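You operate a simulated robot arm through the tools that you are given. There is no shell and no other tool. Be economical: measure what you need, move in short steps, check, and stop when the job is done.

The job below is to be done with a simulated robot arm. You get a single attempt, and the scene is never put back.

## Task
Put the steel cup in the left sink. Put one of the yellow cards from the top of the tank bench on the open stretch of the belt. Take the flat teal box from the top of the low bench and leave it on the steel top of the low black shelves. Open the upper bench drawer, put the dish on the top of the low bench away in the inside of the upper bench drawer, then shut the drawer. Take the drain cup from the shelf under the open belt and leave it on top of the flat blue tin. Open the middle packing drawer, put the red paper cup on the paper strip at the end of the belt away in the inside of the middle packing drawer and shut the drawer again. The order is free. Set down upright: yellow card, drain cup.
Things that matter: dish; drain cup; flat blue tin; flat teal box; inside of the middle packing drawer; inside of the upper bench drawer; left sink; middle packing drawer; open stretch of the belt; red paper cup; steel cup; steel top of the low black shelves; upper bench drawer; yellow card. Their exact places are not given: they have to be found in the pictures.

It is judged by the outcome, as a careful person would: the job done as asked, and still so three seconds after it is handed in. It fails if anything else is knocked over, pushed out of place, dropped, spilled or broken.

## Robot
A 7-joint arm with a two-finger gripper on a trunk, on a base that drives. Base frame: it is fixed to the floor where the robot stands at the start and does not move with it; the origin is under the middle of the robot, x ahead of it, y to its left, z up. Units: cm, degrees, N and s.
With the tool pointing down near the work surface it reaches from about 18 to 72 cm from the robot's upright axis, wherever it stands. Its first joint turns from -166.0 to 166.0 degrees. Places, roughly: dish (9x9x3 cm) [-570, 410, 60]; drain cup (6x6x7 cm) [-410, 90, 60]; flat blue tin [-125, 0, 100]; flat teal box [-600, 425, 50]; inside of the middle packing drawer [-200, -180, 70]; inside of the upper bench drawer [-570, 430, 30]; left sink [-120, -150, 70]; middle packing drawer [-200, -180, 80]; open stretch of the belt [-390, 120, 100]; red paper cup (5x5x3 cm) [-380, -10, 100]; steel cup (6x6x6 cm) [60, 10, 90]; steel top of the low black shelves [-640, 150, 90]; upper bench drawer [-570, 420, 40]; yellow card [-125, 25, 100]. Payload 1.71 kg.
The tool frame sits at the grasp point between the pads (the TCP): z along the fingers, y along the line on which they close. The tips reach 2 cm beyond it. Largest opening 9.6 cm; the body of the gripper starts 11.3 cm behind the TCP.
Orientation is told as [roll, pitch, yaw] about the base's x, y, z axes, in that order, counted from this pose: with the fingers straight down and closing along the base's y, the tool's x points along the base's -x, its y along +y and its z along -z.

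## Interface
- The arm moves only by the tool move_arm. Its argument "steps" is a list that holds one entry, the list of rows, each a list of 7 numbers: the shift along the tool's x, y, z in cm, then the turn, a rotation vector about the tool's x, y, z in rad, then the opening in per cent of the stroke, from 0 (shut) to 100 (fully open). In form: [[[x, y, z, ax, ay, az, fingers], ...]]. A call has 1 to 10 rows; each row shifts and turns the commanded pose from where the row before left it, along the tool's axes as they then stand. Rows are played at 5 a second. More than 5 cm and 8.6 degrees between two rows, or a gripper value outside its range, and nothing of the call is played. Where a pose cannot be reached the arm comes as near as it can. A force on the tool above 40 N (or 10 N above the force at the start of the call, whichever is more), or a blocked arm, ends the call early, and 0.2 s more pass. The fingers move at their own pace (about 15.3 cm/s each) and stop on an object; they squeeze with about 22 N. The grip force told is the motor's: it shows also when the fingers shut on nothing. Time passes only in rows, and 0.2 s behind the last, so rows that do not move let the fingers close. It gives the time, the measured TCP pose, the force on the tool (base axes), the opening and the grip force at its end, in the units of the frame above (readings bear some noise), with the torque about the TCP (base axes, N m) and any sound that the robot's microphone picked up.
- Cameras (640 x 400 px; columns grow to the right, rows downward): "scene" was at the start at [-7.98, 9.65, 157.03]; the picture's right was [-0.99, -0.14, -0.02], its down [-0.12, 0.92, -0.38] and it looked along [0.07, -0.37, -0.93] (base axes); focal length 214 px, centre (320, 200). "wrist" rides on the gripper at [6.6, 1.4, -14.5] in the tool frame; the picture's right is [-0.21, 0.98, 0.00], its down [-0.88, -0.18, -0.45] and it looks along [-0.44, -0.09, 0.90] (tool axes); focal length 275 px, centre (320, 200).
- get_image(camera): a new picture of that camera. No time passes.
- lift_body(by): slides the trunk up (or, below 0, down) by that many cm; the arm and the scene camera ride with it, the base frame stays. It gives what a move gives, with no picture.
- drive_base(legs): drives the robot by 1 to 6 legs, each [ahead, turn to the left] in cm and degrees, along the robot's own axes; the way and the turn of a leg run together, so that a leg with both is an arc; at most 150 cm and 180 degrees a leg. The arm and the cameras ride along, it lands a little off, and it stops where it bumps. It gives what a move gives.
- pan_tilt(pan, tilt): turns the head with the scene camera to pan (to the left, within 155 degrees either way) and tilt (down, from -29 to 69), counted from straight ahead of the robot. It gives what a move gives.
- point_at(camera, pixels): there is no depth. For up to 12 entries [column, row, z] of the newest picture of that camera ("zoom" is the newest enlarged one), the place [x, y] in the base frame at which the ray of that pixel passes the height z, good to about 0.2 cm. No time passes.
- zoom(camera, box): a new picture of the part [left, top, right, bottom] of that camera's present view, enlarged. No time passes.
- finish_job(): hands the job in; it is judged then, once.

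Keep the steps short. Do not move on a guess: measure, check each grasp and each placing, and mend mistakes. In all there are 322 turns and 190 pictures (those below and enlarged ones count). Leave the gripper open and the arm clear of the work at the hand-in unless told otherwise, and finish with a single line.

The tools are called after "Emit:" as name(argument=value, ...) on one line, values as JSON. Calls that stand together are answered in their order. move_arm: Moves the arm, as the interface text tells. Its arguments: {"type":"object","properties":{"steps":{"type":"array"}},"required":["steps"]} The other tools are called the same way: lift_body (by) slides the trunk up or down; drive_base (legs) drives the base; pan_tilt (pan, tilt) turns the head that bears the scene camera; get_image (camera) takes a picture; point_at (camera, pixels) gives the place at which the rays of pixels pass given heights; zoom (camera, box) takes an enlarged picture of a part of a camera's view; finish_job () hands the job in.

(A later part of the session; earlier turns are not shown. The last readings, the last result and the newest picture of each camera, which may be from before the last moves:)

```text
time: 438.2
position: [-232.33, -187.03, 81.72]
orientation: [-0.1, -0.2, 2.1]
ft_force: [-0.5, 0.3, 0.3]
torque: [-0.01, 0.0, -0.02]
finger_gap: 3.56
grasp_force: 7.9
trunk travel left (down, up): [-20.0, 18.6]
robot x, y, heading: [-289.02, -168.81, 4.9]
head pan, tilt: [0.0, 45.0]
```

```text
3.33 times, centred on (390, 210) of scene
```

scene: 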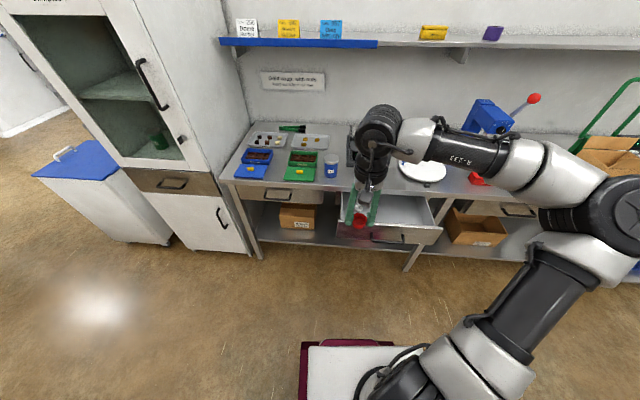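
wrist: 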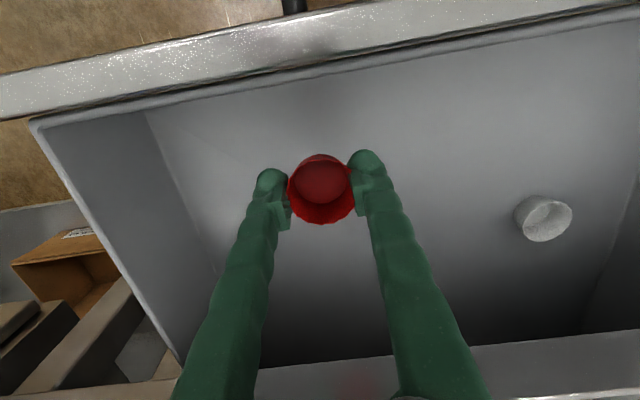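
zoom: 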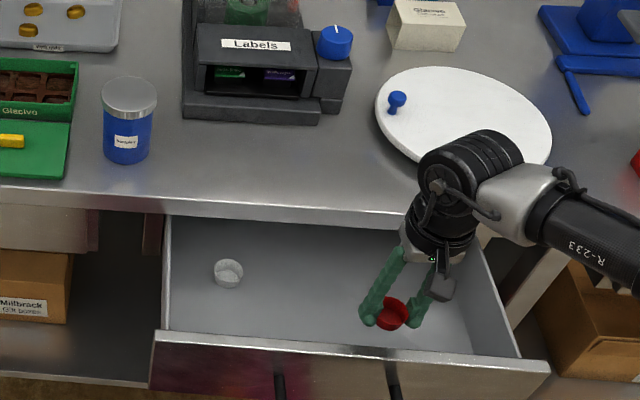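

Emit:
move_arm(steps=[[[0, 0, 1, 0, 0, 0, 20], [0, 0, 1, 0, 0, 0, 20], [0, 0, 0.7, 0, 0, 0, 20], [0, 0, 0.7, 0, 0, 0, 20]]])

Emit:
get_image(camera="wrist")

```text
time: 439.2
position: [-232.35, -186.93, 78.45]
orientation: [0.0, -0.2, 2.1]
ft_force: [0.6, 0.6, -0.1]
torque: [0.04, 0.01, -0.01]
finger_gap: 3.5
grasp_force: 7.8
trunk travel left (down, up): [-20.0, 18.6]
robot x, y, heading: [-289.21, -168.43, 5.0]
head pan, tilt: [0.0, 45.0]
```

```text
44 pictures are left
```

wrist: 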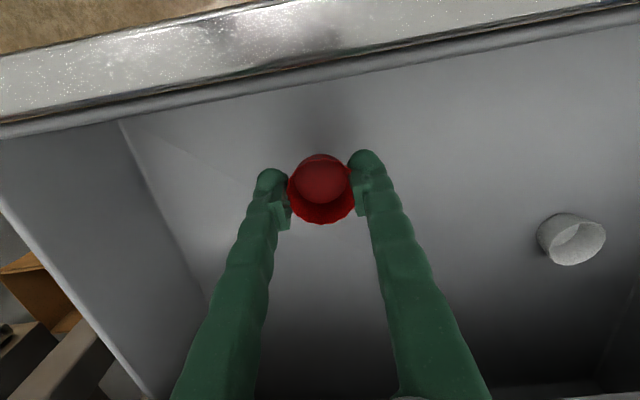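

Emit:
move_arm(steps=[[[0, 0, 0.5, 0, 0, 0, 20], [0, 0, 0.5, 0, 0, 0, 20], [0, 0, 0.5, 0, 0, 0, 20]]])

```text
time: 440.0
position: [-232.34, -186.99, 76.87]
orientation: [0.0, -0.2, 2.1]
ft_force: [-0.3, -0.4, -0.5]
torque: [-0.01, 0.0, 0.01]
finger_gap: 3.54
grasp_force: 8.3
trunk travel left (down, up): [-20.0, 18.6]
robot x, y, heading: [-289.17, -168.54, 4.8]
head pan, tilt: [0.0, 45.0]
```

Emit:
move_arm(steps=[[[0, 0, 0.4, 0, 0, 0, 20], [0, 0, 0.4, 0, 0, 0, 20], [0, 0, 0.4, 0, 0, 0, 20]]])

```text
time: 440.8
position: [-232.18, -186.9, 75.78]
orientation: [0.0, -0.2, 2.1]
ft_force: [0.2, -0.3, 0.2]
torque: [0.02, 0.04, 0.01]
finger_gap: 3.52
grasp_force: 8.2
trunk travel left (down, up): [-20.0, 18.6]
robot x, y, heading: [-289.02, -168.56, 5.0]
head pan, tilt: [0.0, 45.0]
```

Emit:
move_arm(steps=[[[0, 0, 0.4, 0, 0, 0, 20], [0, 0, 0.4, 0, 0, 0, 20], [0, 0, 0.4, 0, 0, 0, 20]]])

Emit:
zoom(camera="scene", box=[350, 190, 450, 270])

```text
time: 441.6
position: [-232.33, -186.94, 74.68]
orientation: [0.0, -0.4, 2.0]
ft_force: [-0.3, 0.4, 17.7]
torque: [0.12, 0.11, -0.11]
finger_gap: 3.56
grasp_force: 8.3
trunk travel left (down, up): [-20.0, 18.6]
robot x, y, heading: [-288.95, -168.62, 5.2]
head pan, tilt: [0.0, 45.0]
```

```text
5.00 times, centred on (400, 230) of scene
```

zoom: 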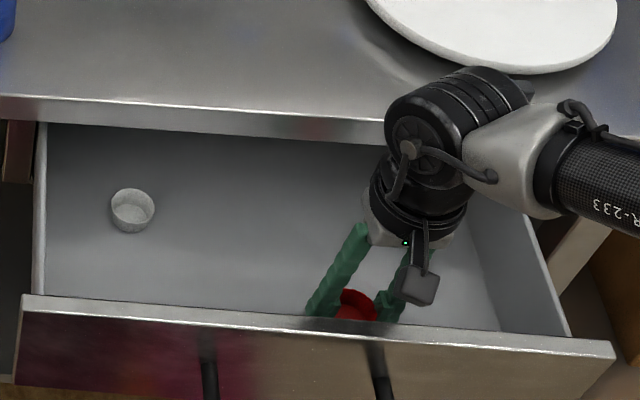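

On the floor of the drawer. I release and rise.

Emit:
move_arm(steps=[[[0, 0, -0.2, 0, 0, 0, 40], [0, 0, 0, 0, 0, 0, 75], [0, 0, 0, 0, 0, 0, 75], [0, 0, -3, 0, 0, 0, 75], [0, 0, -4.5, 0, 0, 0, 75], [0, 0, -4.8, 0, 0, 0, 75], [0, 0, -4.8, 0, 0, 0, 75], [0, 0, -4.8, 0, 0, 0, 75], [0, 0, -4.8, 0, 0, 0, 75], [0, 0, -4.8, 0, 0, 0, 75]]])

Emit:
get_image(camera="wrist")

```text
time: 443.8
position: [-232.42, -187.19, 106.58]
orientation: [0.0, -0.2, 2.0]
ft_force: [0.5, 0.5, 0.0]
torque: [0.0, -0.01, 0.01]
finger_gap: 7.2
grasp_force: 0.0
trunk travel left (down, up): [-20.0, 18.6]
robot x, y, heading: [-288.5, -168.32, 5.2]
head pan, tilt: [0.0, 45.0]
```

```text
42 pictures are left
```

wrist: 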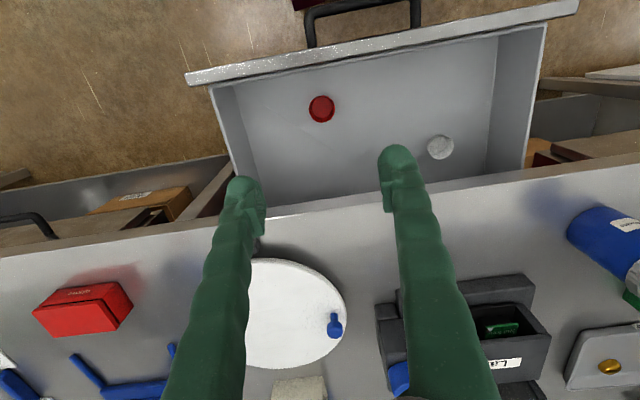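

The red cup stands in the drawer. To shut it, I go in front of the handle bar with closed fingers.

Emit:
move_arm(steps=[[[4.2, 1.4, 0, 0, 0, 0, 0], [4.2, 1.4, 0, 0, 0, 0, 0], [4.2, 1.4, 0, 0, 0, 0, 0], [4.2, 1.4, 0, 0, 0, 0, 0], [4.2, 1.4, 0, 0, 0, 0, 0]]])

Emit:
move_arm(steps=[[[0, 0, 4.3, 0, 0, 0, 0], [0, 0, 4.3, 0, 0, 0, 0], [0, 0, 4.3, 0, 0, 0, 0], [0, 0, 4.3, 0, 0, 0, 0], [0, 0, 4.3, 0, 0, 0, 0], [0, 0, 4.3, 0, 0, 0, 0], [0, 0, 3, 0, 0, 0, 0]]])

Emit:
get_image(camera="wrist")

```text
time: 445.0
position: [-253.41, -180.93, 106.14]
orientation: [-0.1, -0.4, 2.1]
ft_force: [0.0, 0.2, -0.3]
torque: [-0.02, -0.01, -0.01]
finger_gap: 0.0
grasp_force: 21.6
trunk travel left (down, up): [-20.0, 18.6]
robot x, y, heading: [-289.22, -168.31, 5.5]
head pan, tilt: [0.0, 45.0]
```

```text
time: 446.6
position: [-253.45, -180.81, 77.26]
orientation: [0.0, -0.1, 2.1]
ft_force: [-0.2, -0.6, -0.7]
torque: [0.01, 0.02, 0.0]
finger_gap: 0.01
grasp_force: 21.7
trunk travel left (down, up): [-20.0, 18.6]
robot x, y, heading: [-288.95, -168.28, 4.8]
head pan, tilt: [0.0, 45.0]
```

```text
41 pictures are left
```

wrist: 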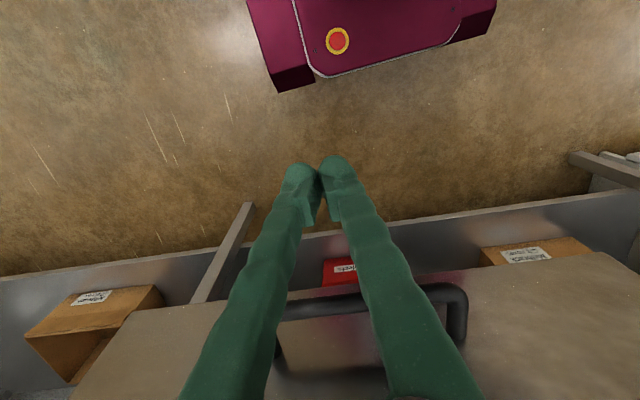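

Emit:
move_arm(steps=[[[-3, 0, 0, 0, 0, 0, 0], [-2, 0, 0, 0, 0, 0, 0], [-1.5, 0, 0, 0, 0, 0, 0], [-2, 0, 0, 0, 0, 0, 0], [-2.2, 0, 0, 0, 0, 0, 0], [-2.2, 0, 0, 0, 0, 0, 0], [-2.2, 0, 0, 0, 0, 0, 0], [-2.2, 0, 0, 0, 0, 0, 0], [-2.2, 0, 0, 0, 0, 0, 0], [-2.2, 0, 0, 0, 0, 0, 0]]])

Emit:
zoom(camera="scene", box=[310, 150, 470, 270])

```text
time: 448.8
position: [-231.88, -180.19, 77.36]
orientation: [0.0, -0.2, 2.0]
ft_force: [0.9, 0.5, -0.2]
torque: [-0.05, -0.01, 0.01]
finger_gap: 0.0
grasp_force: 22.1
trunk travel left (down, up): [-20.0, 18.6]
robot x, y, heading: [-288.85, -168.09, 5.2]
head pan, tilt: [0.0, 45.0]
```

```text
3.33 times, centred on (390, 210) of scene
```

zoom: 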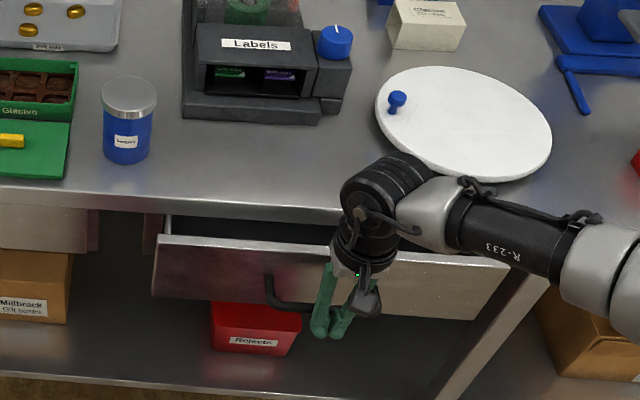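

Emit:
move_arm(steps=[[[-2, 0, 0, 0, 0, 0, 0], [-2, 0, 0, 0, 0, 0, 0], [-1.2, 0, 0, 0, 0, 0, 0], [-0.8, 0, 0, 0, 0, 0, 0], [-0.6, 0, 0, 0, 0, 0, 0], [-0.6, 0, 0, 0, 0, 0, 0]]])

Emit:
zoom(camera="scene", box=[310, 150, 470, 270])

```text
time: 450.2
position: [-224.86, -179.86, 77.45]
orientation: [-0.1, 0.1, 2.1]
ft_force: [-23.0, -1.4, 2.4]
torque: [-0.21, -0.07, -0.15]
finger_gap: 0.01
grasp_force: 21.6
trunk travel left (down, up): [-20.0, 18.6]
robot x, y, heading: [-289.2, -168.33, 5.4]
head pan, tilt: [0.0, 45.0]
```

```text
3.33 times, centred on (390, 210) of scene
```

zoom: 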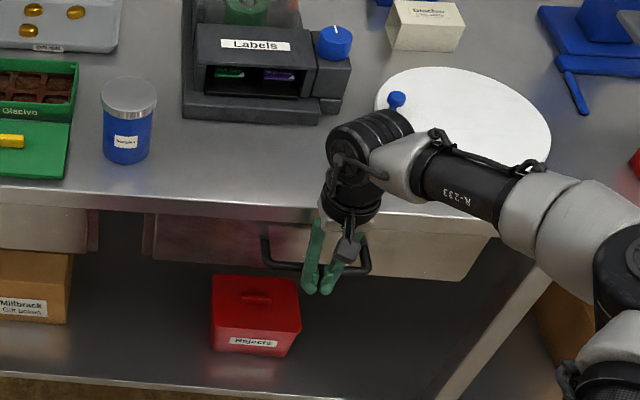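

Drawer shut. I back the fingers off and rise.

Emit:
move_arm(steps=[[[3, 0, 0, 0, 0, 0, 0], [4.5, 0, 0, 0, 0, 0, 0], [4.5, 0, 0, 0, 0, 0, 30], [4, 0, -2.5, 0, 0, 0, 60], [0, 0, -4.8, 0, 0, 0, 100], [0, 0, -4.8, 0, 0, 0, 100], [0, 0, -4.8, 0, 0, 0, 100], [0, 0, -4.8, 0, 0, 0, 100], [0, 0, -4.8, 0, 0, 0, 100], [0, 0, -4.8, 0, 0, 0, 100]]])

Emit:
drive_base(legs=[[-14, 0], [0, 85], [58, 0], [0, 90], [90, 0], [96, 0]])

Emit:
drive_base(legs=[[0, -90], [130, 0], [130, 0]])

Emit:
pan_tilt(pan=25, tilt=25)

Emit:
get_image(camera="scene")

```text
time: 452.4
position: [-240.84, -180.18, 109.06]
orientation: [-0.1, -0.2, 2.0]
ft_force: [0.3, -0.2, 0.1]
torque: [0.0, 0.0, -0.02]
finger_gap: 9.61
grasp_force: 0.1
trunk travel left (down, up): [-20.0, 18.6]
robot x, y, heading: [-288.8, -168.44, 5.2]
head pan, tilt: [0.0, 45.0]
```

```text
time: 475.4
position: [-536.92, -86.55, 109.04]
orientation: [-0.1, -0.3, 173.7]
ft_force: [0.0, 0.7, 0.7]
torque: [-0.01, -0.02, 0.0]
finger_gap: 9.6
grasp_force: 0.1
trunk travel left (down, up): [-20.0, 18.6]
robot x, y, heading: [-491.03, -105.37, 177.0]
head pan, tilt: [0.0, 45.0]
```

```text
time: 493.7
position: [-460.92, 201.76, 109.74]
orientation: [-0.1, -1.0, 86.1]
ft_force: [0.2, -0.2, 0.1]
torque: [0.01, -0.01, 0.0]
finger_gap: 9.62
grasp_force: 0.0
trunk travel left (down, up): [-20.0, 18.6]
robot x, y, heading: [-477.79, 156.56, 88.9]
head pan, tilt: [0.0, 45.0]
```

```text
time: 494.6
position: [-460.83, 199.99, 110.38]
orientation: [-0.3, -1.8, 86.1]
ft_force: [0.3, 0.3, -0.1]
torque: [0.02, 0.02, 0.02]
finger_gap: 9.61
grasp_force: 0.0
trunk travel left (down, up): [-20.0, 18.6]
robot x, y, heading: [-477.43, 156.76, 89.1]
head pan, tilt: [25.0, 25.0]
```

```text
38 pictures are left
```

scene: 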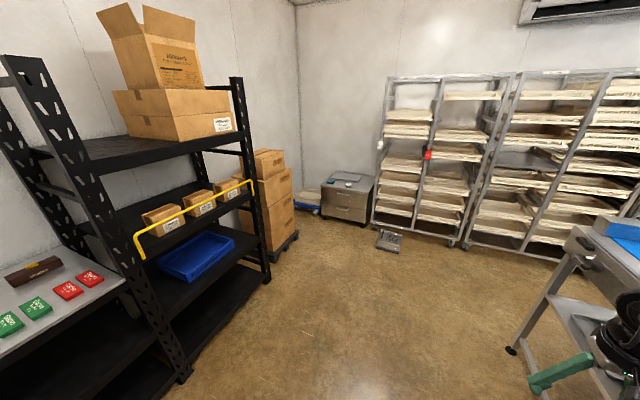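

Emit:
zoom(camera="scene", box=[290, 150, 430, 260])

Emit:
point_at(camera="scene", pixels=[[322, 215, 0], [366, 227, 0], [320, 187, 45], [366, 195, 45], [374, 182, 45], [330, 176, 45], [385, 250, 0], [450, 245, 0], [297, 233, 0], [268, 280, 0]])

```text
3.64 times, centred on (360, 205) of scene
```

zoom: 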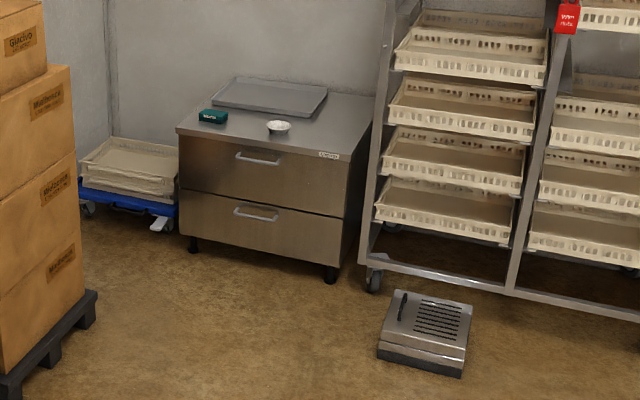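

```text
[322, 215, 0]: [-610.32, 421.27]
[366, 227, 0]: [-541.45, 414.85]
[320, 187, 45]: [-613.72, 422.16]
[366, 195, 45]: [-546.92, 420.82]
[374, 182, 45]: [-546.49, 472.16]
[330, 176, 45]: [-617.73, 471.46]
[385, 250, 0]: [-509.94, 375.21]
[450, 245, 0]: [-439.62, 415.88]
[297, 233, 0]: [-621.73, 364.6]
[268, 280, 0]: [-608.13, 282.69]
```

The low bench is the small steel cabinet (x -547…-614, front y≈420), with the teal box and dish on top. I drive to stand in front of it, between the pallet and the floor scale.

Emit:
drive_base(legs=[[0, 38], [141, 0], [0, -37], [70, 0]])

Emit:
pan_tilt(pan=0, tilt=50)

Emit:
get_image(camera="scene")

```text
time: 509.9
position: [-533.42, 382.64, 110.38]
orientation: [-0.2, -2.0, 81.8]
ft_force: [-0.3, 0.3, 0.0]
torque: [-0.04, -0.02, -0.03]
finger_gap: 9.59
grasp_force: 0.1
trunk travel left (down, up): [-20.0, 18.6]
robot x, y, heading: [-553.46, 340.64, 84.6]
head pan, tilt: [25.0, 25.0]
```

```text
time: 510.8
position: [-533.54, 381.06, 110.92]
orientation: [-0.3, -2.8, 81.7]
ft_force: [-0.1, 0.7, -0.7]
torque: [-0.01, 0.02, 0.01]
finger_gap: 9.58
grasp_force: 0.0
trunk travel left (down, up): [-20.0, 18.6]
robot x, y, heading: [-553.31, 340.71, 84.4]
head pan, tilt: [0.0, 50.0]
```

```text
36 pictures are left
```

scene: 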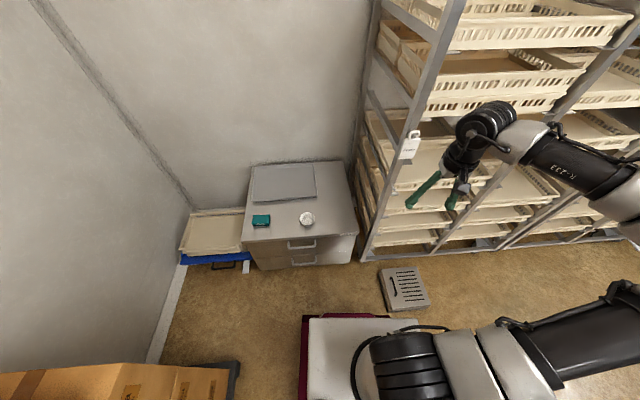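

Emit:
zoom(camera="scene", box=[230, 150, 390, 280])

Emit:
point_at(camera="scene", pixels=[[307, 218, 50], [307, 218, 55], [261, 221, 50], [261, 221, 55], [302, 245, 38], [302, 245, 42], [243, 240, 52], [358, 232, 52], [262, 268, 8], [353, 262, 8], [400, 310, 5], [378, 270, 5]])

```text
3.08 times, centred on (310, 215) of scene
```

zoom: 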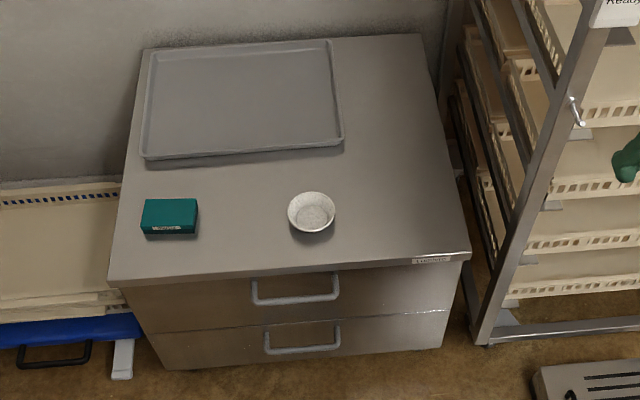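

```text
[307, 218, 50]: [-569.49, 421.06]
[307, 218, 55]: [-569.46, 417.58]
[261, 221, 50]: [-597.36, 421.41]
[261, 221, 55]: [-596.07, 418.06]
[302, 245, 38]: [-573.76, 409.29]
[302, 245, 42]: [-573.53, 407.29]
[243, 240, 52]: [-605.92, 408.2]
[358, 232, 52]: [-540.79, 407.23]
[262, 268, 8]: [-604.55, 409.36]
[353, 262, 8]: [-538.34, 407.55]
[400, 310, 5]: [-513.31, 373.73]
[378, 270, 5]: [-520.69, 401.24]
```

Handle bar near (-573.6, 405, 40), bench top z≈50, front y≈408. I straighten the heading, lower the trunk, and move the arm left.

Emit:
drive_base(legs=[[0, 5.6]])

Emit:
lift_body(by=-20)

Emit:
move_arm(steps=[[[0, 4.5, 0, 0, 0, 0, 100], [0, 4.5, 0, 0, 0, 0, 100], [0, 4.5, 0, 0, 0, 0, 100], [0, 4.5, 0, 0, 0, 0, 100], [0, 4.5, 0, 0, 0, 0, 100], [0, 4.5, 0, 0, 0, 0, 100], [0, 4.5, 0, 0, 0, 0, 100]]])

Emit:
get_image(camera="wrist")

```text
time: 511.8
position: [-537.59, 382.75, 110.95]
orientation: [-0.2, -2.8, 87.4]
ft_force: [0.5, 0.2, 0.2]
torque: [0.0, -0.01, 0.0]
finger_gap: 9.59
grasp_force: 0.0
trunk travel left (down, up): [-20.0, 18.6]
robot x, y, heading: [-553.38, 340.68, 90.6]
head pan, tilt: [0.0, 50.0]
```

```text
time: 513.9
position: [-537.73, 381.09, 91.65]
orientation: [-0.1, -3.6, 87.5]
ft_force: [0.0, 0.1, 0.2]
torque: [0.01, 0.01, 0.0]
finger_gap: 9.62
grasp_force: 0.0
trunk travel left (down, up): [0.0, 38.6]
robot x, y, heading: [-553.14, 340.87, 90.4]
head pan, tilt: [0.0, 50.0]
```

```text
time: 515.5
position: [-569.14, 382.34, 91.38]
orientation: [-0.3, -3.6, 87.4]
ft_force: [0.2, -0.4, -0.3]
torque: [0.01, 0.02, -0.01]
finger_gap: 9.62
grasp_force: 0.2
trunk travel left (down, up): [0.0, 38.6]
robot x, y, heading: [-553.16, 340.56, 90.5]
head pan, tilt: [0.0, 50.0]
```

```text
34 pictures are left
```

wrist: 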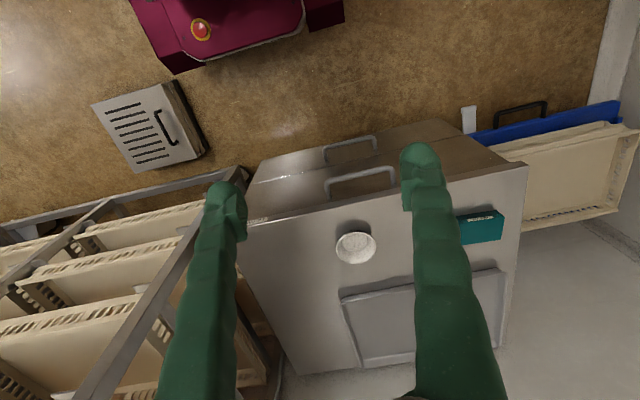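

Emit:
point_at(camera="wrist", pixels=[[361, 177, 36], [361, 177, 40], [361, 177, 44], [356, 246, 51], [356, 240, 54], [482, 222, 54], [482, 222, 51], [328, 185, 40], [394, 169, 40], [380, 200, 50]])

```text
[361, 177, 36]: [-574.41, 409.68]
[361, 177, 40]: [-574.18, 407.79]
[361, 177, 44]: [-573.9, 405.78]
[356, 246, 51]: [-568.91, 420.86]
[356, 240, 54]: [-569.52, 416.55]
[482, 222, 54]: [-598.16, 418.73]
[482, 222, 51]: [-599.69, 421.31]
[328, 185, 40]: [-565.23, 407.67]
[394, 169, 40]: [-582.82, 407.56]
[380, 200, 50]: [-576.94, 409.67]
```

Bar estimated at (-574, 405.1, 45.6). I tilt and roll the tool as with the packing drawer.

Emit:
move_arm(steps=[[[-4, 1, 0, 0, 0, 0, 100], [-4, 1, 0, 0, 0, 0, 100], [0, 0, 0, 0, -0.141, 0, 100], [0, 0, 0, 0, -0.141, 0, 100], [0, 0, 0, 0, -0.141, 0, 60], [0, 0, 0, 0, -0.141, 0, 60]]])

Emit:
move_arm(steps=[[[0, 0, 0, 0, 0, -0.145, 60], [0, 0, 0, 0, 0, -0.145, 60], [0, 0, 0, 0, 0, -0.145, 60], [0, 0, 0, 0, 0, -0.145, 60], [0, 0, 0, 0, 0, -0.145, 60], [0, 0, 0, 0, 0, -0.145, 60], [0, 0, 0, 0, 0, -0.145, 60], [0, 0, 0, 0, 0, -0.145, 60], [0, 0, 0, 0, 0, -0.145, 60], [0, 0, 0, 0, 0, -0.145, 60]]])

```text
time: 516.9
position: [-570.92, 390.6, 92.07]
orientation: [-0.2, -36.1, 87.6]
ft_force: [-0.3, -0.2, -0.3]
torque: [0.0, -0.03, 0.01]
finger_gap: 5.76
grasp_force: 0.0
trunk travel left (down, up): [0.0, 38.6]
robot x, y, heading: [-553.26, 340.83, 90.6]
head pan, tilt: [0.0, 50.0]
```

```text
time: 519.1
position: [-570.83, 390.54, 92.01]
orientation: [-35.7, -3.6, 171.9]
ft_force: [0.0, 0.9, 0.5]
torque: [0.01, 0.02, 0.03]
finger_gap: 5.76
grasp_force: 0.0
trunk travel left (down, up): [0.0, 38.6]
robot x, y, heading: [-553.01, 340.5, 90.3]
head pan, tilt: [0.0, 50.0]
```

Emit:
move_arm(steps=[[[0, 0, 0, 0, 0, -0.13, 60], [-0.4, 1.95, 4.26, 0, 0, 0, 60], [-0.4, 1.95, 4.26, 0, 0, 0, 60], [-0.4, 1.95, 4.26, 0, 0, 0, 60], [-0.4, 1.95, 4.26, 0, 0, 0, 60], [-0.4, 1.95, 4.26, 0, 0, 0, 60], [-0.4, 1.95, 4.26, 0, 0, 0, 60], [-0.4, 1.95, 4.26, 0, 0, 0, 60]]])

Emit:
get_image(camera="wrist")

```text
time: 520.9
position: [-574.14, 396.92, 59.73]
orientation: [-36.0, -1.8, 174.8]
ft_force: [-0.7, -1.1, 0.1]
torque: [-0.03, 0.0, 0.01]
finger_gap: 5.76
grasp_force: 0.1
out of reach, approached as far as the arm can: row 1
trunk travel left (down, up): [0.0, 38.6]
robot x, y, heading: [-553.52, 340.26, 90.5]
head pan, tilt: [0.0, 50.0]
```

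```text
33 pictures are left
```

wrist: 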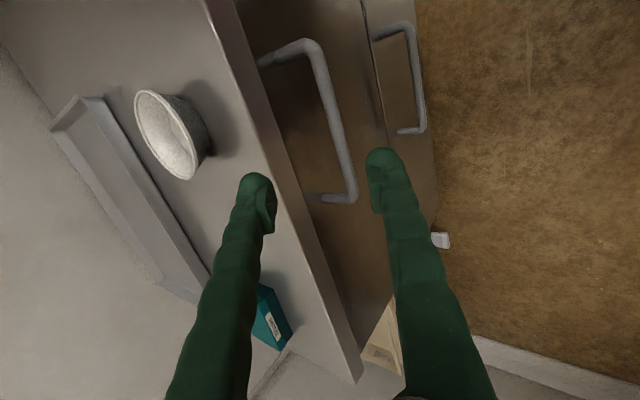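

Emit:
point_at(camera="wrist", pixels=[[333, 120, 42], [333, 120, 44], [333, 120, 46], [318, 50, 45], [350, 190, 45], [295, 195, 50], [325, 198, 45]])

```text
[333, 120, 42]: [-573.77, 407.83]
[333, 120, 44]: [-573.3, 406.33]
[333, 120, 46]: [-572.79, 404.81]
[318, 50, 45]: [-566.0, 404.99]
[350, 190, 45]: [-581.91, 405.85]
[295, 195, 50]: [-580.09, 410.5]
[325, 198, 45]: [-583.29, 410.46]
```

Emit:
move_arm(steps=[[[0.2, 0.5, 4.3, 0, 0, 0, 45], [0.2, 0.6, 4.3, 0, 0, 0, 42], [0, 0.6, 4, 0, 0, 0, 40]]])

Emit:
get_image(camera="wrist")

```text
time: 521.7
position: [-570.01, 402.29, 51.34]
orientation: [-35.7, -1.8, 175.1]
ft_force: [-2.7, -12.4, -1.8]
torque: [0.0, 0.02, 0.14]
finger_gap: 3.72
grasp_force: 0.1
out of reach, approached as far as the arm can: row 2, 3
trunk travel left (down, up): [0.0, 38.6]
robot x, y, heading: [-553.45, 340.57, 90.3]
head pan, tilt: [0.0, 50.0]
```

```text
32 pictures are left
```

wrist: 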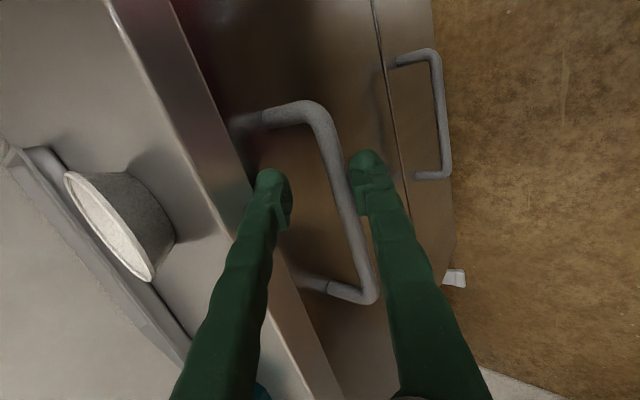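

Out of reach at this low height from here. I back the tool off, drive 12 cm closer, and come back in.

Emit:
move_arm(steps=[[[0, -0.8, -4, 0, 0, 0, 45], [0, 3, -3.8, 0, 0, 0, 45], [0, 3.2, -3.6, 0, 0, 0, 45], [0, 3.2, -3.6, 0, 0, 0, 45]]])

Emit:
drive_base(legs=[[12, 0]])

Emit:
get_image(camera="wrist")

```text
time: 522.7
position: [-571.03, 387.05, 58.91]
orientation: [-36.0, -1.6, 174.9]
ft_force: [-0.9, -0.1, 0.1]
torque: [-0.04, 0.01, -0.02]
finger_gap: 4.34
grasp_force: 0.1
trunk travel left (down, up): [0.0, 38.6]
robot x, y, heading: [-553.23, 340.77, 90.4]
head pan, tilt: [0.0, 50.0]
```

```text
time: 524.0
position: [-571.36, 399.18, 58.93]
orientation: [-35.9, -1.7, 175.1]
ft_force: [0.0, -0.3, 0.5]
torque: [-0.02, -0.05, -0.01]
finger_gap: 4.33
grasp_force: 0.0
trunk travel left (down, up): [0.0, 38.6]
robot x, y, heading: [-553.38, 352.5, 90.5]
head pan, tilt: [0.0, 50.0]
```

```text
31 pictures are left
```

wrist: 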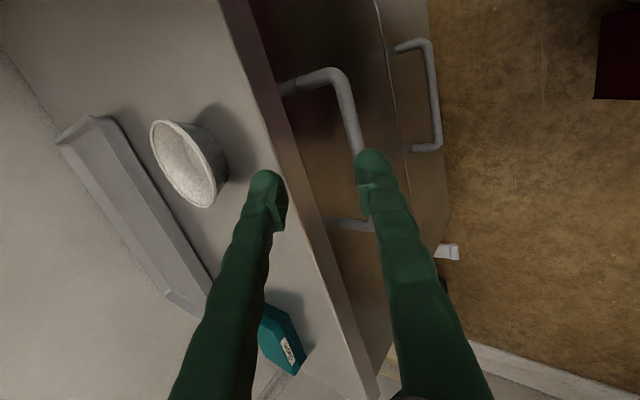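

Emit:
move_arm(steps=[[[-0.5, 3.4, 0, 0, 0, 0, 45], [-0.5, 0, 4.5, 0, 0, 0, 45], [0, 0, 4.5, 0, 0, 0, 45], [0, 0, 2.5, 0, 0, 0, 45]]])

Emit:
get_image(camera="wrist")

```text
time: 525.0
position: [-569.3, 402.83, 50.58]
orientation: [-36.1, -2.0, 175.4]
ft_force: [-3.9, -40.3, -5.2]
torque: [0.33, 0.02, 0.42]
finger_gap: 3.65
grasp_force: 0.2
out of reach, approached as far as the arm can: row 1, 2, 3, 4
trunk travel left (down, up): [0.0, 38.6]
robot x, y, heading: [-553.23, 352.92, 90.7]
head pan, tilt: [0.0, 50.0]
```

```text
30 pictures are left
```

wrist: 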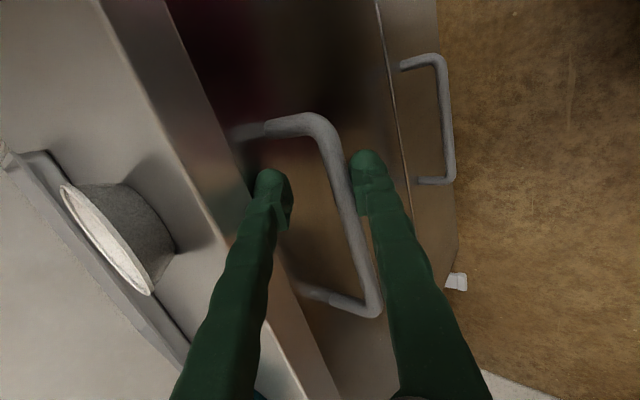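

The tilt is the limit here. Since this bench top is low (z 50), a vertical tool also clears it. I retreat and straighten the tool to vertical, keeping the roll.

Emit:
move_arm(steps=[[[0, -1, -4, 0, 0, 0, 45], [0, 0, -4.5, 0, 0, 0, 45], [0, 0, -4.5, 0, 0, 0, 45], [0, 0, -4.5, 0, 0, 0, 45], [0, 0, 0, -0.126, 0, 0, 45], [0, 0, 0, -0.126, 0, 0, 45], [0, 0, 0, -0.126, 0, 0, 45], [0, 0, 0, -0.126, 0, 0, 45], [0, 0, 0, -0.126, 0, 0, 45]]])

Emit:
get_image(camera="wrist")

```text
time: 525.3
position: [-569.19, 401.71, 51.78]
orientation: [-36.5, -1.9, 175.4]
ft_force: [0.8, -6.6, -1.4]
torque: [0.06, 0.04, 0.0]
finger_gap: 3.92
grasp_force: 0.0
trunk travel left (down, up): [0.0, 38.6]
robot x, y, heading: [-553.15, 352.46, 90.3]
head pan, tilt: [0.0, 50.0]
stopped in row 1: the force on the tool passed its limit at 88 N (the readings are from after the stop); the commanded pose is now the measured one
```

```text
29 pictures are left
```

wrist: 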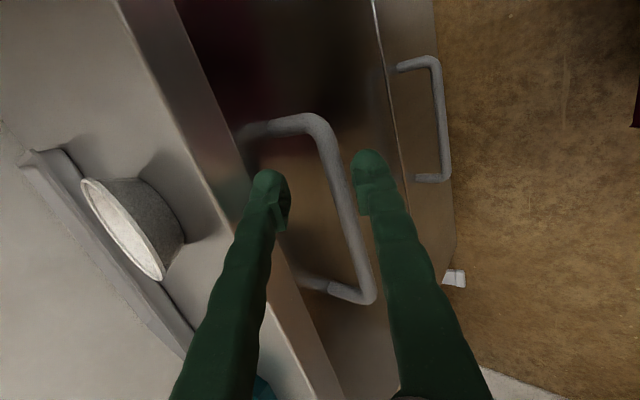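

Emit:
move_arm(steps=[[[0, 0.8, -1.5, 0, 0, 0, 45], [0, 0.5, -4, 0, 0, 0, 45], [0, 0, -4.5, 0, 0, 0, 45], [0, 0, -4.5, 0, 0, 0, 45], [0, 0, 0, -0.126, 0, 0, 45], [0, 0, 0, -0.126, 0, 0, 45], [0, 0, 0, -0.126, 0, 0, 45], [0, 0, 0, -0.126, 0, 0, 45], [0, 0, 0, -0.126, 0, 0, 45]]])

Emit:
get_image(camera="wrist")

```text
time: 527.3
position: [-569.69, 392.21, 62.46]
orientation: [-0.3, -2.2, 175.2]
ft_force: [0.8, 0.6, 0.4]
torque: [0.03, 0.0, 0.02]
finger_gap: 4.32
grasp_force: 0.0
trunk travel left (down, up): [0.0, 38.6]
robot x, y, heading: [-553.63, 352.8, 90.3]
head pan, tilt: [0.0, 50.0]
```

```text
28 pictures are left
```

wrist: 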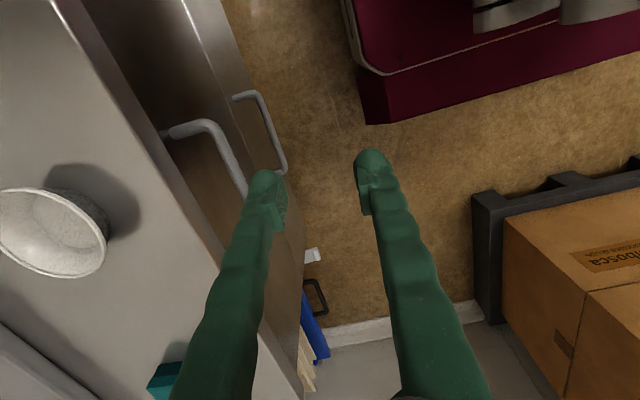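

Emit:
point_at(camera="wrist", pixels=[[228, 155, 42], [228, 155, 44], [228, 155, 46], [228, 155, 48], [170, 132, 45], [212, 128, 45], [150, 150, 50], [163, 132, 45]])

```text
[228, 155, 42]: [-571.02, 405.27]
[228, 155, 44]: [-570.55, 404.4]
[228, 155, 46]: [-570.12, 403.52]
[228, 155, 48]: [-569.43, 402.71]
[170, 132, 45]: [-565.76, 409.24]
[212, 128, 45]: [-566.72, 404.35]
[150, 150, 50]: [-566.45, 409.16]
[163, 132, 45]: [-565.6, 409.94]
```

Re-triangulating with this vertical view, the bar is higher: about (-573.5, 402.3, 49.5). I hover above it to verify.

Emit:
move_arm(steps=[[[-1.5, -3.2, 0, 0, 0, 0, 35], [-1.5, -3.2, 0, 0, 0, 0, 35], [-1.5, -3.2, 0, 0, 0.035, 0, 35]]])

Emit:
get_image(camera="wrist")

```text
time: 528.1
position: [-575.46, 396.57, 62.05]
orientation: [-0.8, 0.1, 175.0]
ft_force: [0.3, -0.2, 1.0]
torque: [0.0, 0.07, 0.01]
finger_gap: 3.36
grasp_force: 0.1
out of reach, approached as far as the arm can: row 1, 2, 3
trunk travel left (down, up): [0.0, 38.6]
robot x, y, heading: [-553.16, 352.78, 90.7]
head pan, tilt: [0.0, 50.0]
```

```text
27 pictures are left
```

wrist: 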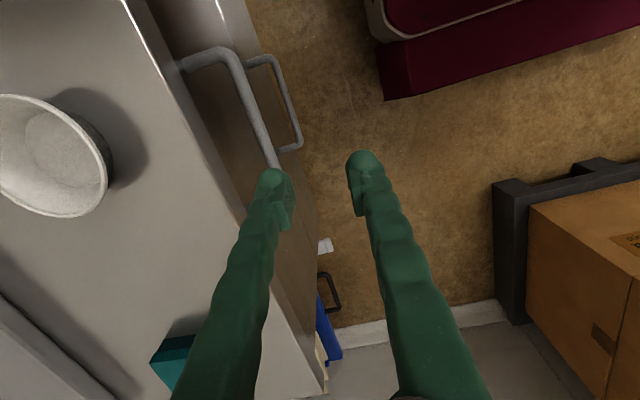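

The rolled wrist posture limits me. Instead I'll hook the bar from behind with both fingers unrolled (2 cm wide in a ~3.5 cm gap) and pull with the base. First I rise and unroll.

Emit:
move_arm(steps=[[[0, 1, -4, 0, 0, 0, 35], [0, 0, -4, 0, 0, 0.148, 35], [0, 0, 0, 0, 0, 0.148, 35], [0, 0, 0, 0, 0, 0.148, 35], [0, 0, 0, 0, 0, 0.148, 35], [0, 0, 0, 0, 0, 0.148, 60], [0, 0, 0, 0, 0, 0.148, 60], [0, 0, 0, 0, 0, 0.148, 60], [0, 0, 0, 0, 0, 0.148, 60], [0, 0, 0, 0, 0, 0.148, 60]]])

Emit:
move_arm(steps=[[[-2, 0, 0, 0, 0, 0.13, 60], [0, 0, 0, 0, 0, 0, 60]]])

Emit:
get_image(camera="wrist")

Emit:
get_image(camera="scene")

```text
time: 530.3
position: [-575.44, 395.54, 70.01]
orientation: [-0.1, -0.5, 98.8]
ft_force: [-0.5, 0.9, 0.6]
torque: [-0.01, 0.03, 0.04]
finger_gap: 5.75
grasp_force: 0.0
trunk travel left (down, up): [0.0, 38.6]
robot x, y, heading: [-553.21, 352.4, 90.7]
head pan, tilt: [0.0, 50.0]
```

```text
time: 530.9
position: [-575.47, 397.34, 70.07]
orientation: [-0.1, -0.4, 91.6]
ft_force: [0.2, 0.4, -1.0]
torque: [-0.01, 0.02, 0.02]
finger_gap: 5.75
grasp_force: 0.1
trunk travel left (down, up): [0.0, 38.6]
robot x, y, heading: [-553.42, 352.32, 90.5]
head pan, tilt: [0.0, 50.0]
```

```text
26 pictures are left
```

wrist: 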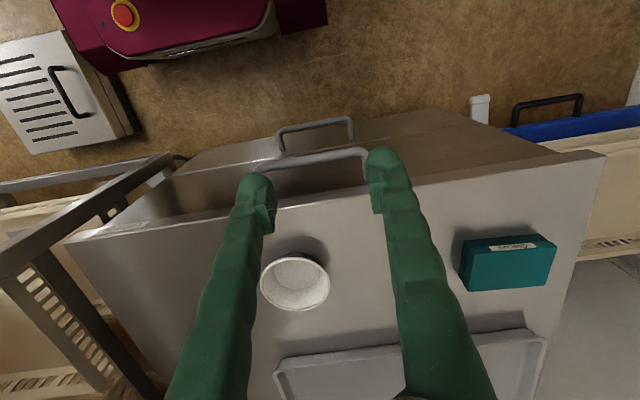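

```text
25 pictures are left
```

scene: 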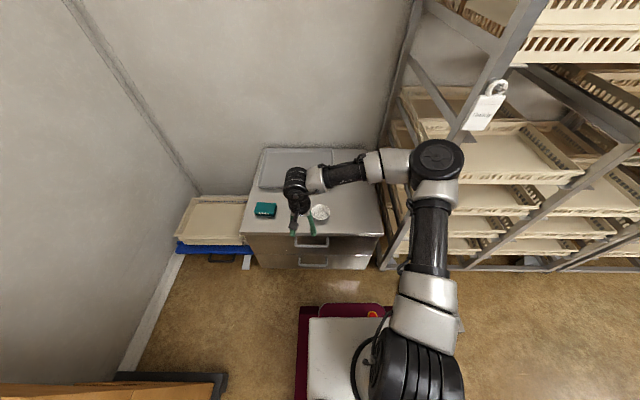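

Emit:
point_at(camera="wrist", pixels=[[312, 157, 46], [312, 157, 49], [312, 157, 52], [295, 281, 54], [295, 281, 57], [295, 281, 60], [507, 258, 54], [507, 258, 57], [320, 202, 52], [320, 202, 55]])

Emit:
point_at(camera="scene", pixels=[[320, 211, 54], [320, 211, 57], [320, 211, 60], [265, 209, 54], [265, 209, 57], [312, 241, 46], [312, 241, 49], [312, 241, 52], [310, 234, 52], [310, 234, 55]])

```text
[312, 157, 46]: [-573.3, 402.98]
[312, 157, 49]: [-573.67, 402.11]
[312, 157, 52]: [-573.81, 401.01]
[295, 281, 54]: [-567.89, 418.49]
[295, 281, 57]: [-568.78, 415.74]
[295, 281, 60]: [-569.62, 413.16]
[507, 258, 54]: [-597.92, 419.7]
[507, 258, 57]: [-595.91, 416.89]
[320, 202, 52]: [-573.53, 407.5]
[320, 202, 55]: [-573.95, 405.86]
```

```text
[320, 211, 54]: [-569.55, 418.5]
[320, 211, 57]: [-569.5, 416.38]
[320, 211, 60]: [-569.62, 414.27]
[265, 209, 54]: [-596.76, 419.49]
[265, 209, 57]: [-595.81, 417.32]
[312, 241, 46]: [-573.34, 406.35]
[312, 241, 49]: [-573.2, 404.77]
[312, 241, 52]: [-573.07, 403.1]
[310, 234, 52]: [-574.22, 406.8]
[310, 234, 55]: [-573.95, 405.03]
```

Consistent now: dish rim (-569.5, 418.5, 54), bench top ≈51, edge y≈407.7, bar ≈(-573.5, 402.8, 47). I position the fingers over the gap at y 405.2 and go part way down.

Emit:
move_arm(steps=[[[-3.92, -1.1, 0, 0, 0, 0, 60], [-3.92, -1.1, 0, 0, 0, 0, 60], [0, 0, 4.5, 0, 0, 0, 60], [0, 0, 4.5, 0, 0, 0, 60], [0, 0, 4, 0, 0, 0, 60]]])

Emit:
get_image(camera="wrist")

```text
time: 532.3
position: [-573.6, 404.86, 58.45]
orientation: [0.0, -1.5, 91.6]
ft_force: [0.1, 0.4, -0.5]
torque: [-0.02, -0.02, -0.02]
finger_gap: 5.72
grasp_force: 0.2
trunk travel left (down, up): [0.0, 38.6]
robot x, y, heading: [-553.21, 352.15, 90.4]
head pan, tilt: [0.0, 50.0]
stopped in row 5: the force on the tool passed its limit at 43 N (the readings are from after the stop); the commanded pose is now the measured one
```

```text
24 pictures are left
```

wrist: 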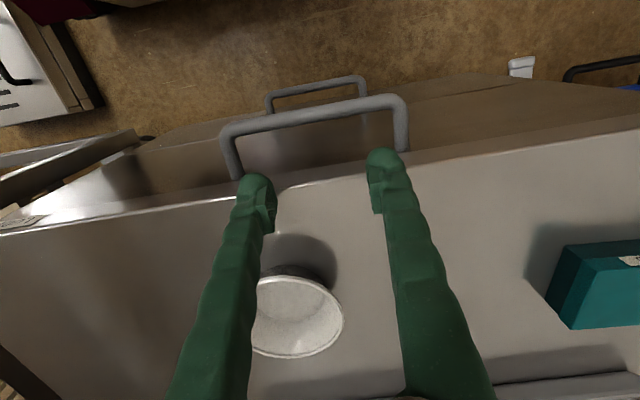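

Emit:
point_at(camera="wrist", pixels=[[313, 117, 48], [313, 117, 50], [313, 117, 52], [320, 185, 55.5], [305, 315, 58.5], [240, 180, 51], [228, 133, 51], [400, 150, 51]])

```text
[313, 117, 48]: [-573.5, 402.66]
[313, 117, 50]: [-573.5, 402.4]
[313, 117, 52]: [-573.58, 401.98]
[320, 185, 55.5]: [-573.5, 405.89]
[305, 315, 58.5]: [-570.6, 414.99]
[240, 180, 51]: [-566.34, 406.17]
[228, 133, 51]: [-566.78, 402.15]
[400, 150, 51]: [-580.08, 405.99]
```

The tips touched the bench edge: top is at z≈55.5, edge y≈405.9; bar at y≈402.3, z≈50. I shift back 0.5 cm and go down into the gap.

Emit:
move_arm(steps=[[[0.55, 0, -0.8, 0, 0.026, 0, 60], [0, 0, 2, 0, 0, 0, 60], [0, 0, 2, 0, 0, 0, 60]]])

Emit:
get_image(camera="wrist")

```text
time: 532.9
position: [-573.75, 403.36, 58.43]
orientation: [0.2, -1.0, 91.5]
ft_force: [-0.2, -0.1, 0.0]
torque: [-0.04, 0.0, -0.02]
finger_gap: 5.78
grasp_force: 0.0
trunk travel left (down, up): [0.0, 38.6]
robot x, y, heading: [-553.43, 352.77, 90.3]
head pan, tilt: [0.0, 50.0]
stopped in row 3: the force on the tool passed its limit at 58 N (the readings are from after the stop); the commanded pose is now the measured one
```

```text
23 pictures are left
```

wrist: 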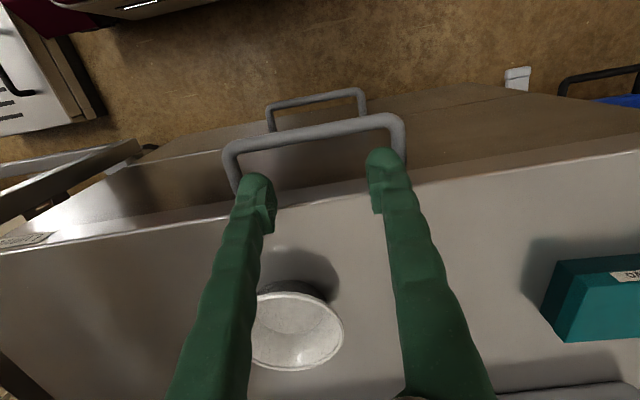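

The gap between overhang and bar is too narrow for a straight finger, but a tilted finger passes diagonally over the bar. I rise, back up, and tilt ~42°, unrolled.

Emit:
move_arm(steps=[[[0, 0, -4.5, 0, 0, 0, 60], [0, 0, -4, 0, 0, 0, 60], [4.6, 0, 0, 0, 0, 0, 60], [4.6, 0, 0, 0, 0, 0, 60], [0, 0, 0, 0, -0.143, 0, 60], [0, 0, 0, 0, -0.143, 0, 60], [0, 0, 0, 0, -0.143, 0, 60], [0, 0, 0, 0, -0.143, 0, 60], [0, 0, 0, 0, -0.143, 0, 60]]])

```text
time: 534.9
position: [-573.56, 393.99, 66.69]
orientation: [0.3, -42.0, 91.3]
ft_force: [0.0, 0.0, -0.9]
torque: [-0.04, 0.01, 0.01]
finger_gap: 5.75
grasp_force: 0.0
trunk travel left (down, up): [0.0, 38.6]
robot x, y, heading: [-553.42, 352.55, 90.8]
head pan, tilt: [0.0, 50.0]
```

Emit:
move_arm(steps=[[[1.5, 0, 3, 0, 0, 0, 60], [1.5, 0, 3, 0, 0, 0, 60], [0, 0, 4, 0, 0, 0, 60], [0, 0, 2, 0, 0, 0, 60]]])

Emit:
get_image(camera="wrist")

```text
time: 535.9
position: [-572.23, 400.88, 56.6]
orientation: [0.4, -42.0, 91.4]
ft_force: [0.5, -0.3, 0.3]
torque: [-0.01, 0.0, -0.01]
finger_gap: 5.77
grasp_force: 0.1
out of reach, approached as far as the arm can: row 2, 3
trunk travel left (down, up): [0.0, 38.6]
robot x, y, heading: [-553.38, 352.77, 90.6]
head pan, tilt: [0.0, 50.0]
```

```text
22 pictures are left
```

wrist: 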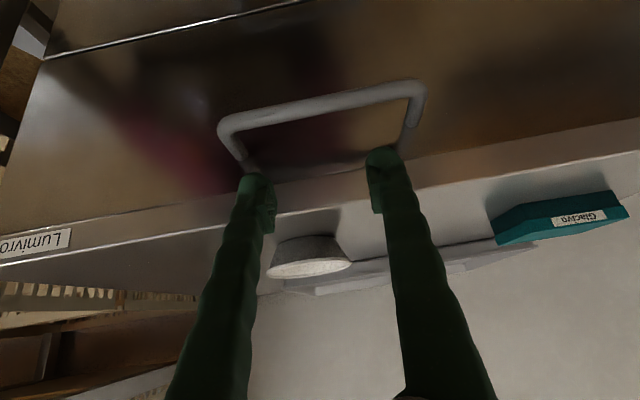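

Emit:
drive_base(legs=[[-11, 0]])

Emit:
move_arm(steps=[[[-3.35, 0.8, 2.6, 0, 0, 0, 60], [-3.35, 0.8, 2.6, 0, 0, 0, 60], [0, 0, 3, 0, 0, 0, 60]]])

Emit:
get_image(camera="wrist")

```text
time: 537.2
position: [-572.3, 389.17, 56.67]
orientation: [0.4, -41.8, 91.4]
ft_force: [-0.2, 0.1, -0.1]
torque: [0.02, 0.01, 0.04]
finger_gap: 5.76
grasp_force: 0.1
trunk travel left (down, up): [0.0, 38.6]
robot x, y, heading: [-553.79, 340.79, 90.4]
head pan, tilt: [0.0, 50.0]
```

```text
time: 538.0
position: [-574.01, 398.74, 56.17]
orientation: [0.5, -42.7, 91.5]
ft_force: [-0.4, -0.1, 0.9]
torque: [-0.02, 0.02, -0.03]
finger_gap: 5.78
grasp_force: 0.0
trunk travel left (down, up): [0.0, 38.6]
robot x, y, heading: [-553.16, 340.88, 90.2]
head pan, tilt: [0.0, 50.0]
```

```text
21 pictures are left
```

wrist: 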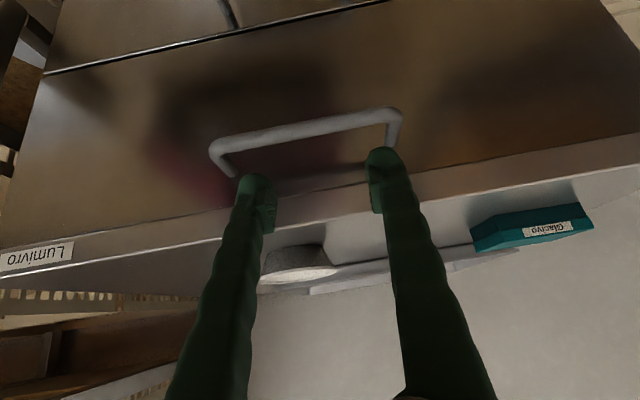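

Posture is fine now. The bar lies 2.3 cm under the finger axis, as wanted. I slide in along the tool axis.

Emit:
move_arm(steps=[[[0, -0.5, 2.5, 0, 0, 0, 60], [0, -0.5, 2.5, 0, 0, 0, 60], [0, 0, 2, 0, 0, 0, 60]]])

Emit:
get_image(camera="wrist")

```text
time: 538.8
position: [-571.12, 403.33, 52.52]
orientation: [0.5, -42.6, 91.3]
ft_force: [-0.3, 0.4, -0.3]
torque: [0.02, -0.05, -0.04]
finger_gap: 5.77
grasp_force: 0.2
out of reach, approached as far as the arm can: row 1, 2, 3
trunk travel left (down, up): [0.0, 38.6]
robot x, y, heading: [-553.09, 340.95, 90.4]
head pan, tilt: [0.0, 50.0]
```

```text
20 pictures are left
```

wrist: 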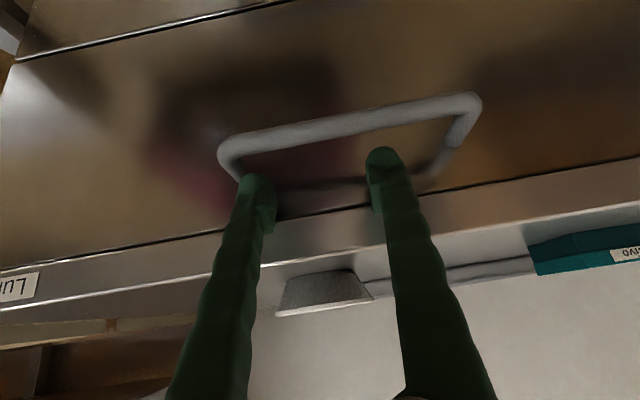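

Emit:
move_arm(steps=[[[1.2, 0.8, 0.6, 0, 0, 0, 60], [1.0, 0.8, 0.8, 0, 0, 0, 60]]])

Emit:
get_image(camera="wrist")

```text
time: 539.4
position: [-570.84, 402.86, 52.28]
orientation: [0.4, -42.8, 91.4]
ft_force: [0.0, 0.0, -0.4]
torque: [-0.01, 0.02, 0.02]
finger_gap: 5.75
grasp_force: 0.0
out of reach, approached as far as the arm can: row 1, 2
trunk travel left (down, up): [0.0, 38.6]
robot x, y, heading: [-553.16, 340.63, 90.6]
head pan, tilt: [0.0, 50.0]
```

```text
19 pictures are left
```

wrist: 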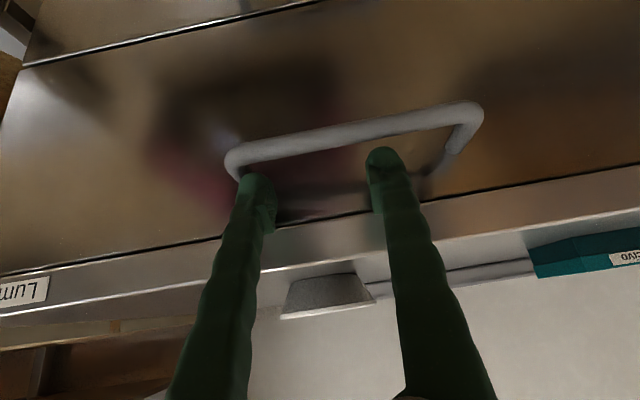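

Low height limits the tilt; 22° is still enough to pass diagonally. I retreat slightly, reduce the tilt, and go in again.

Emit:
move_arm(steps=[[[0, 0, -4.5, 0, 0, 0, 60], [0, 0, -2, 0, 0.12, 0, 60], [0, 0, 0, 0, 0.12, 0, 60], [0, 0, 0, 0, 0.12, 0, 60]]])

```text
time: 540.4
position: [-570.76, 398.43, 57.11]
orientation: [0.4, -22.1, 91.6]
ft_force: [0.2, -0.4, 0.7]
torque: [0.0, -0.03, 0.0]
finger_gap: 5.76
grasp_force: 0.1
trunk travel left (down, up): [0.0, 38.6]
robot x, y, heading: [-553.47, 341.31, 90.6]
head pan, tilt: [0.0, 50.0]
```

Emit:
move_arm(steps=[[[-1.2, 1.3, 1.3, 0, 0, 0, 60], [-1.2, 1.3, 1.3, 0, 0, 0, 60], [0, 0, 2.5, 0, 0, 0, 60]]])

Emit:
get_image(camera="wrist")

```text
time: 541.2
position: [-573.38, 402.49, 53.24]
orientation: [0.5, -22.2, 91.5]
ft_force: [-0.7, 0.5, 1.2]
torque: [0.0, -0.01, 0.02]
finger_gap: 5.78
grasp_force: 0.0
trunk travel left (down, up): [0.0, 38.6]
robot x, y, heading: [-553.2, 341.35, 90.2]
head pan, tilt: [0.0, 50.0]
```

```text
18 pictures are left
```

wrist: 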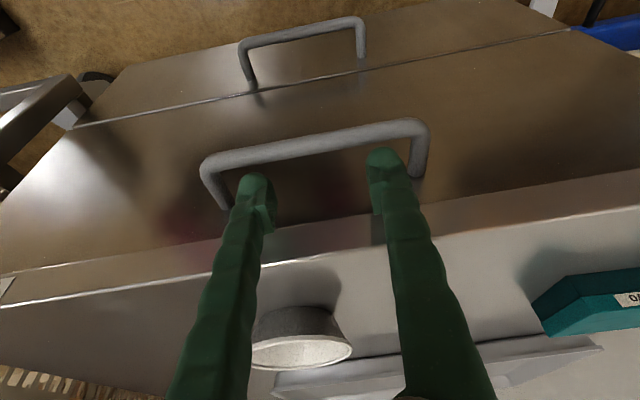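

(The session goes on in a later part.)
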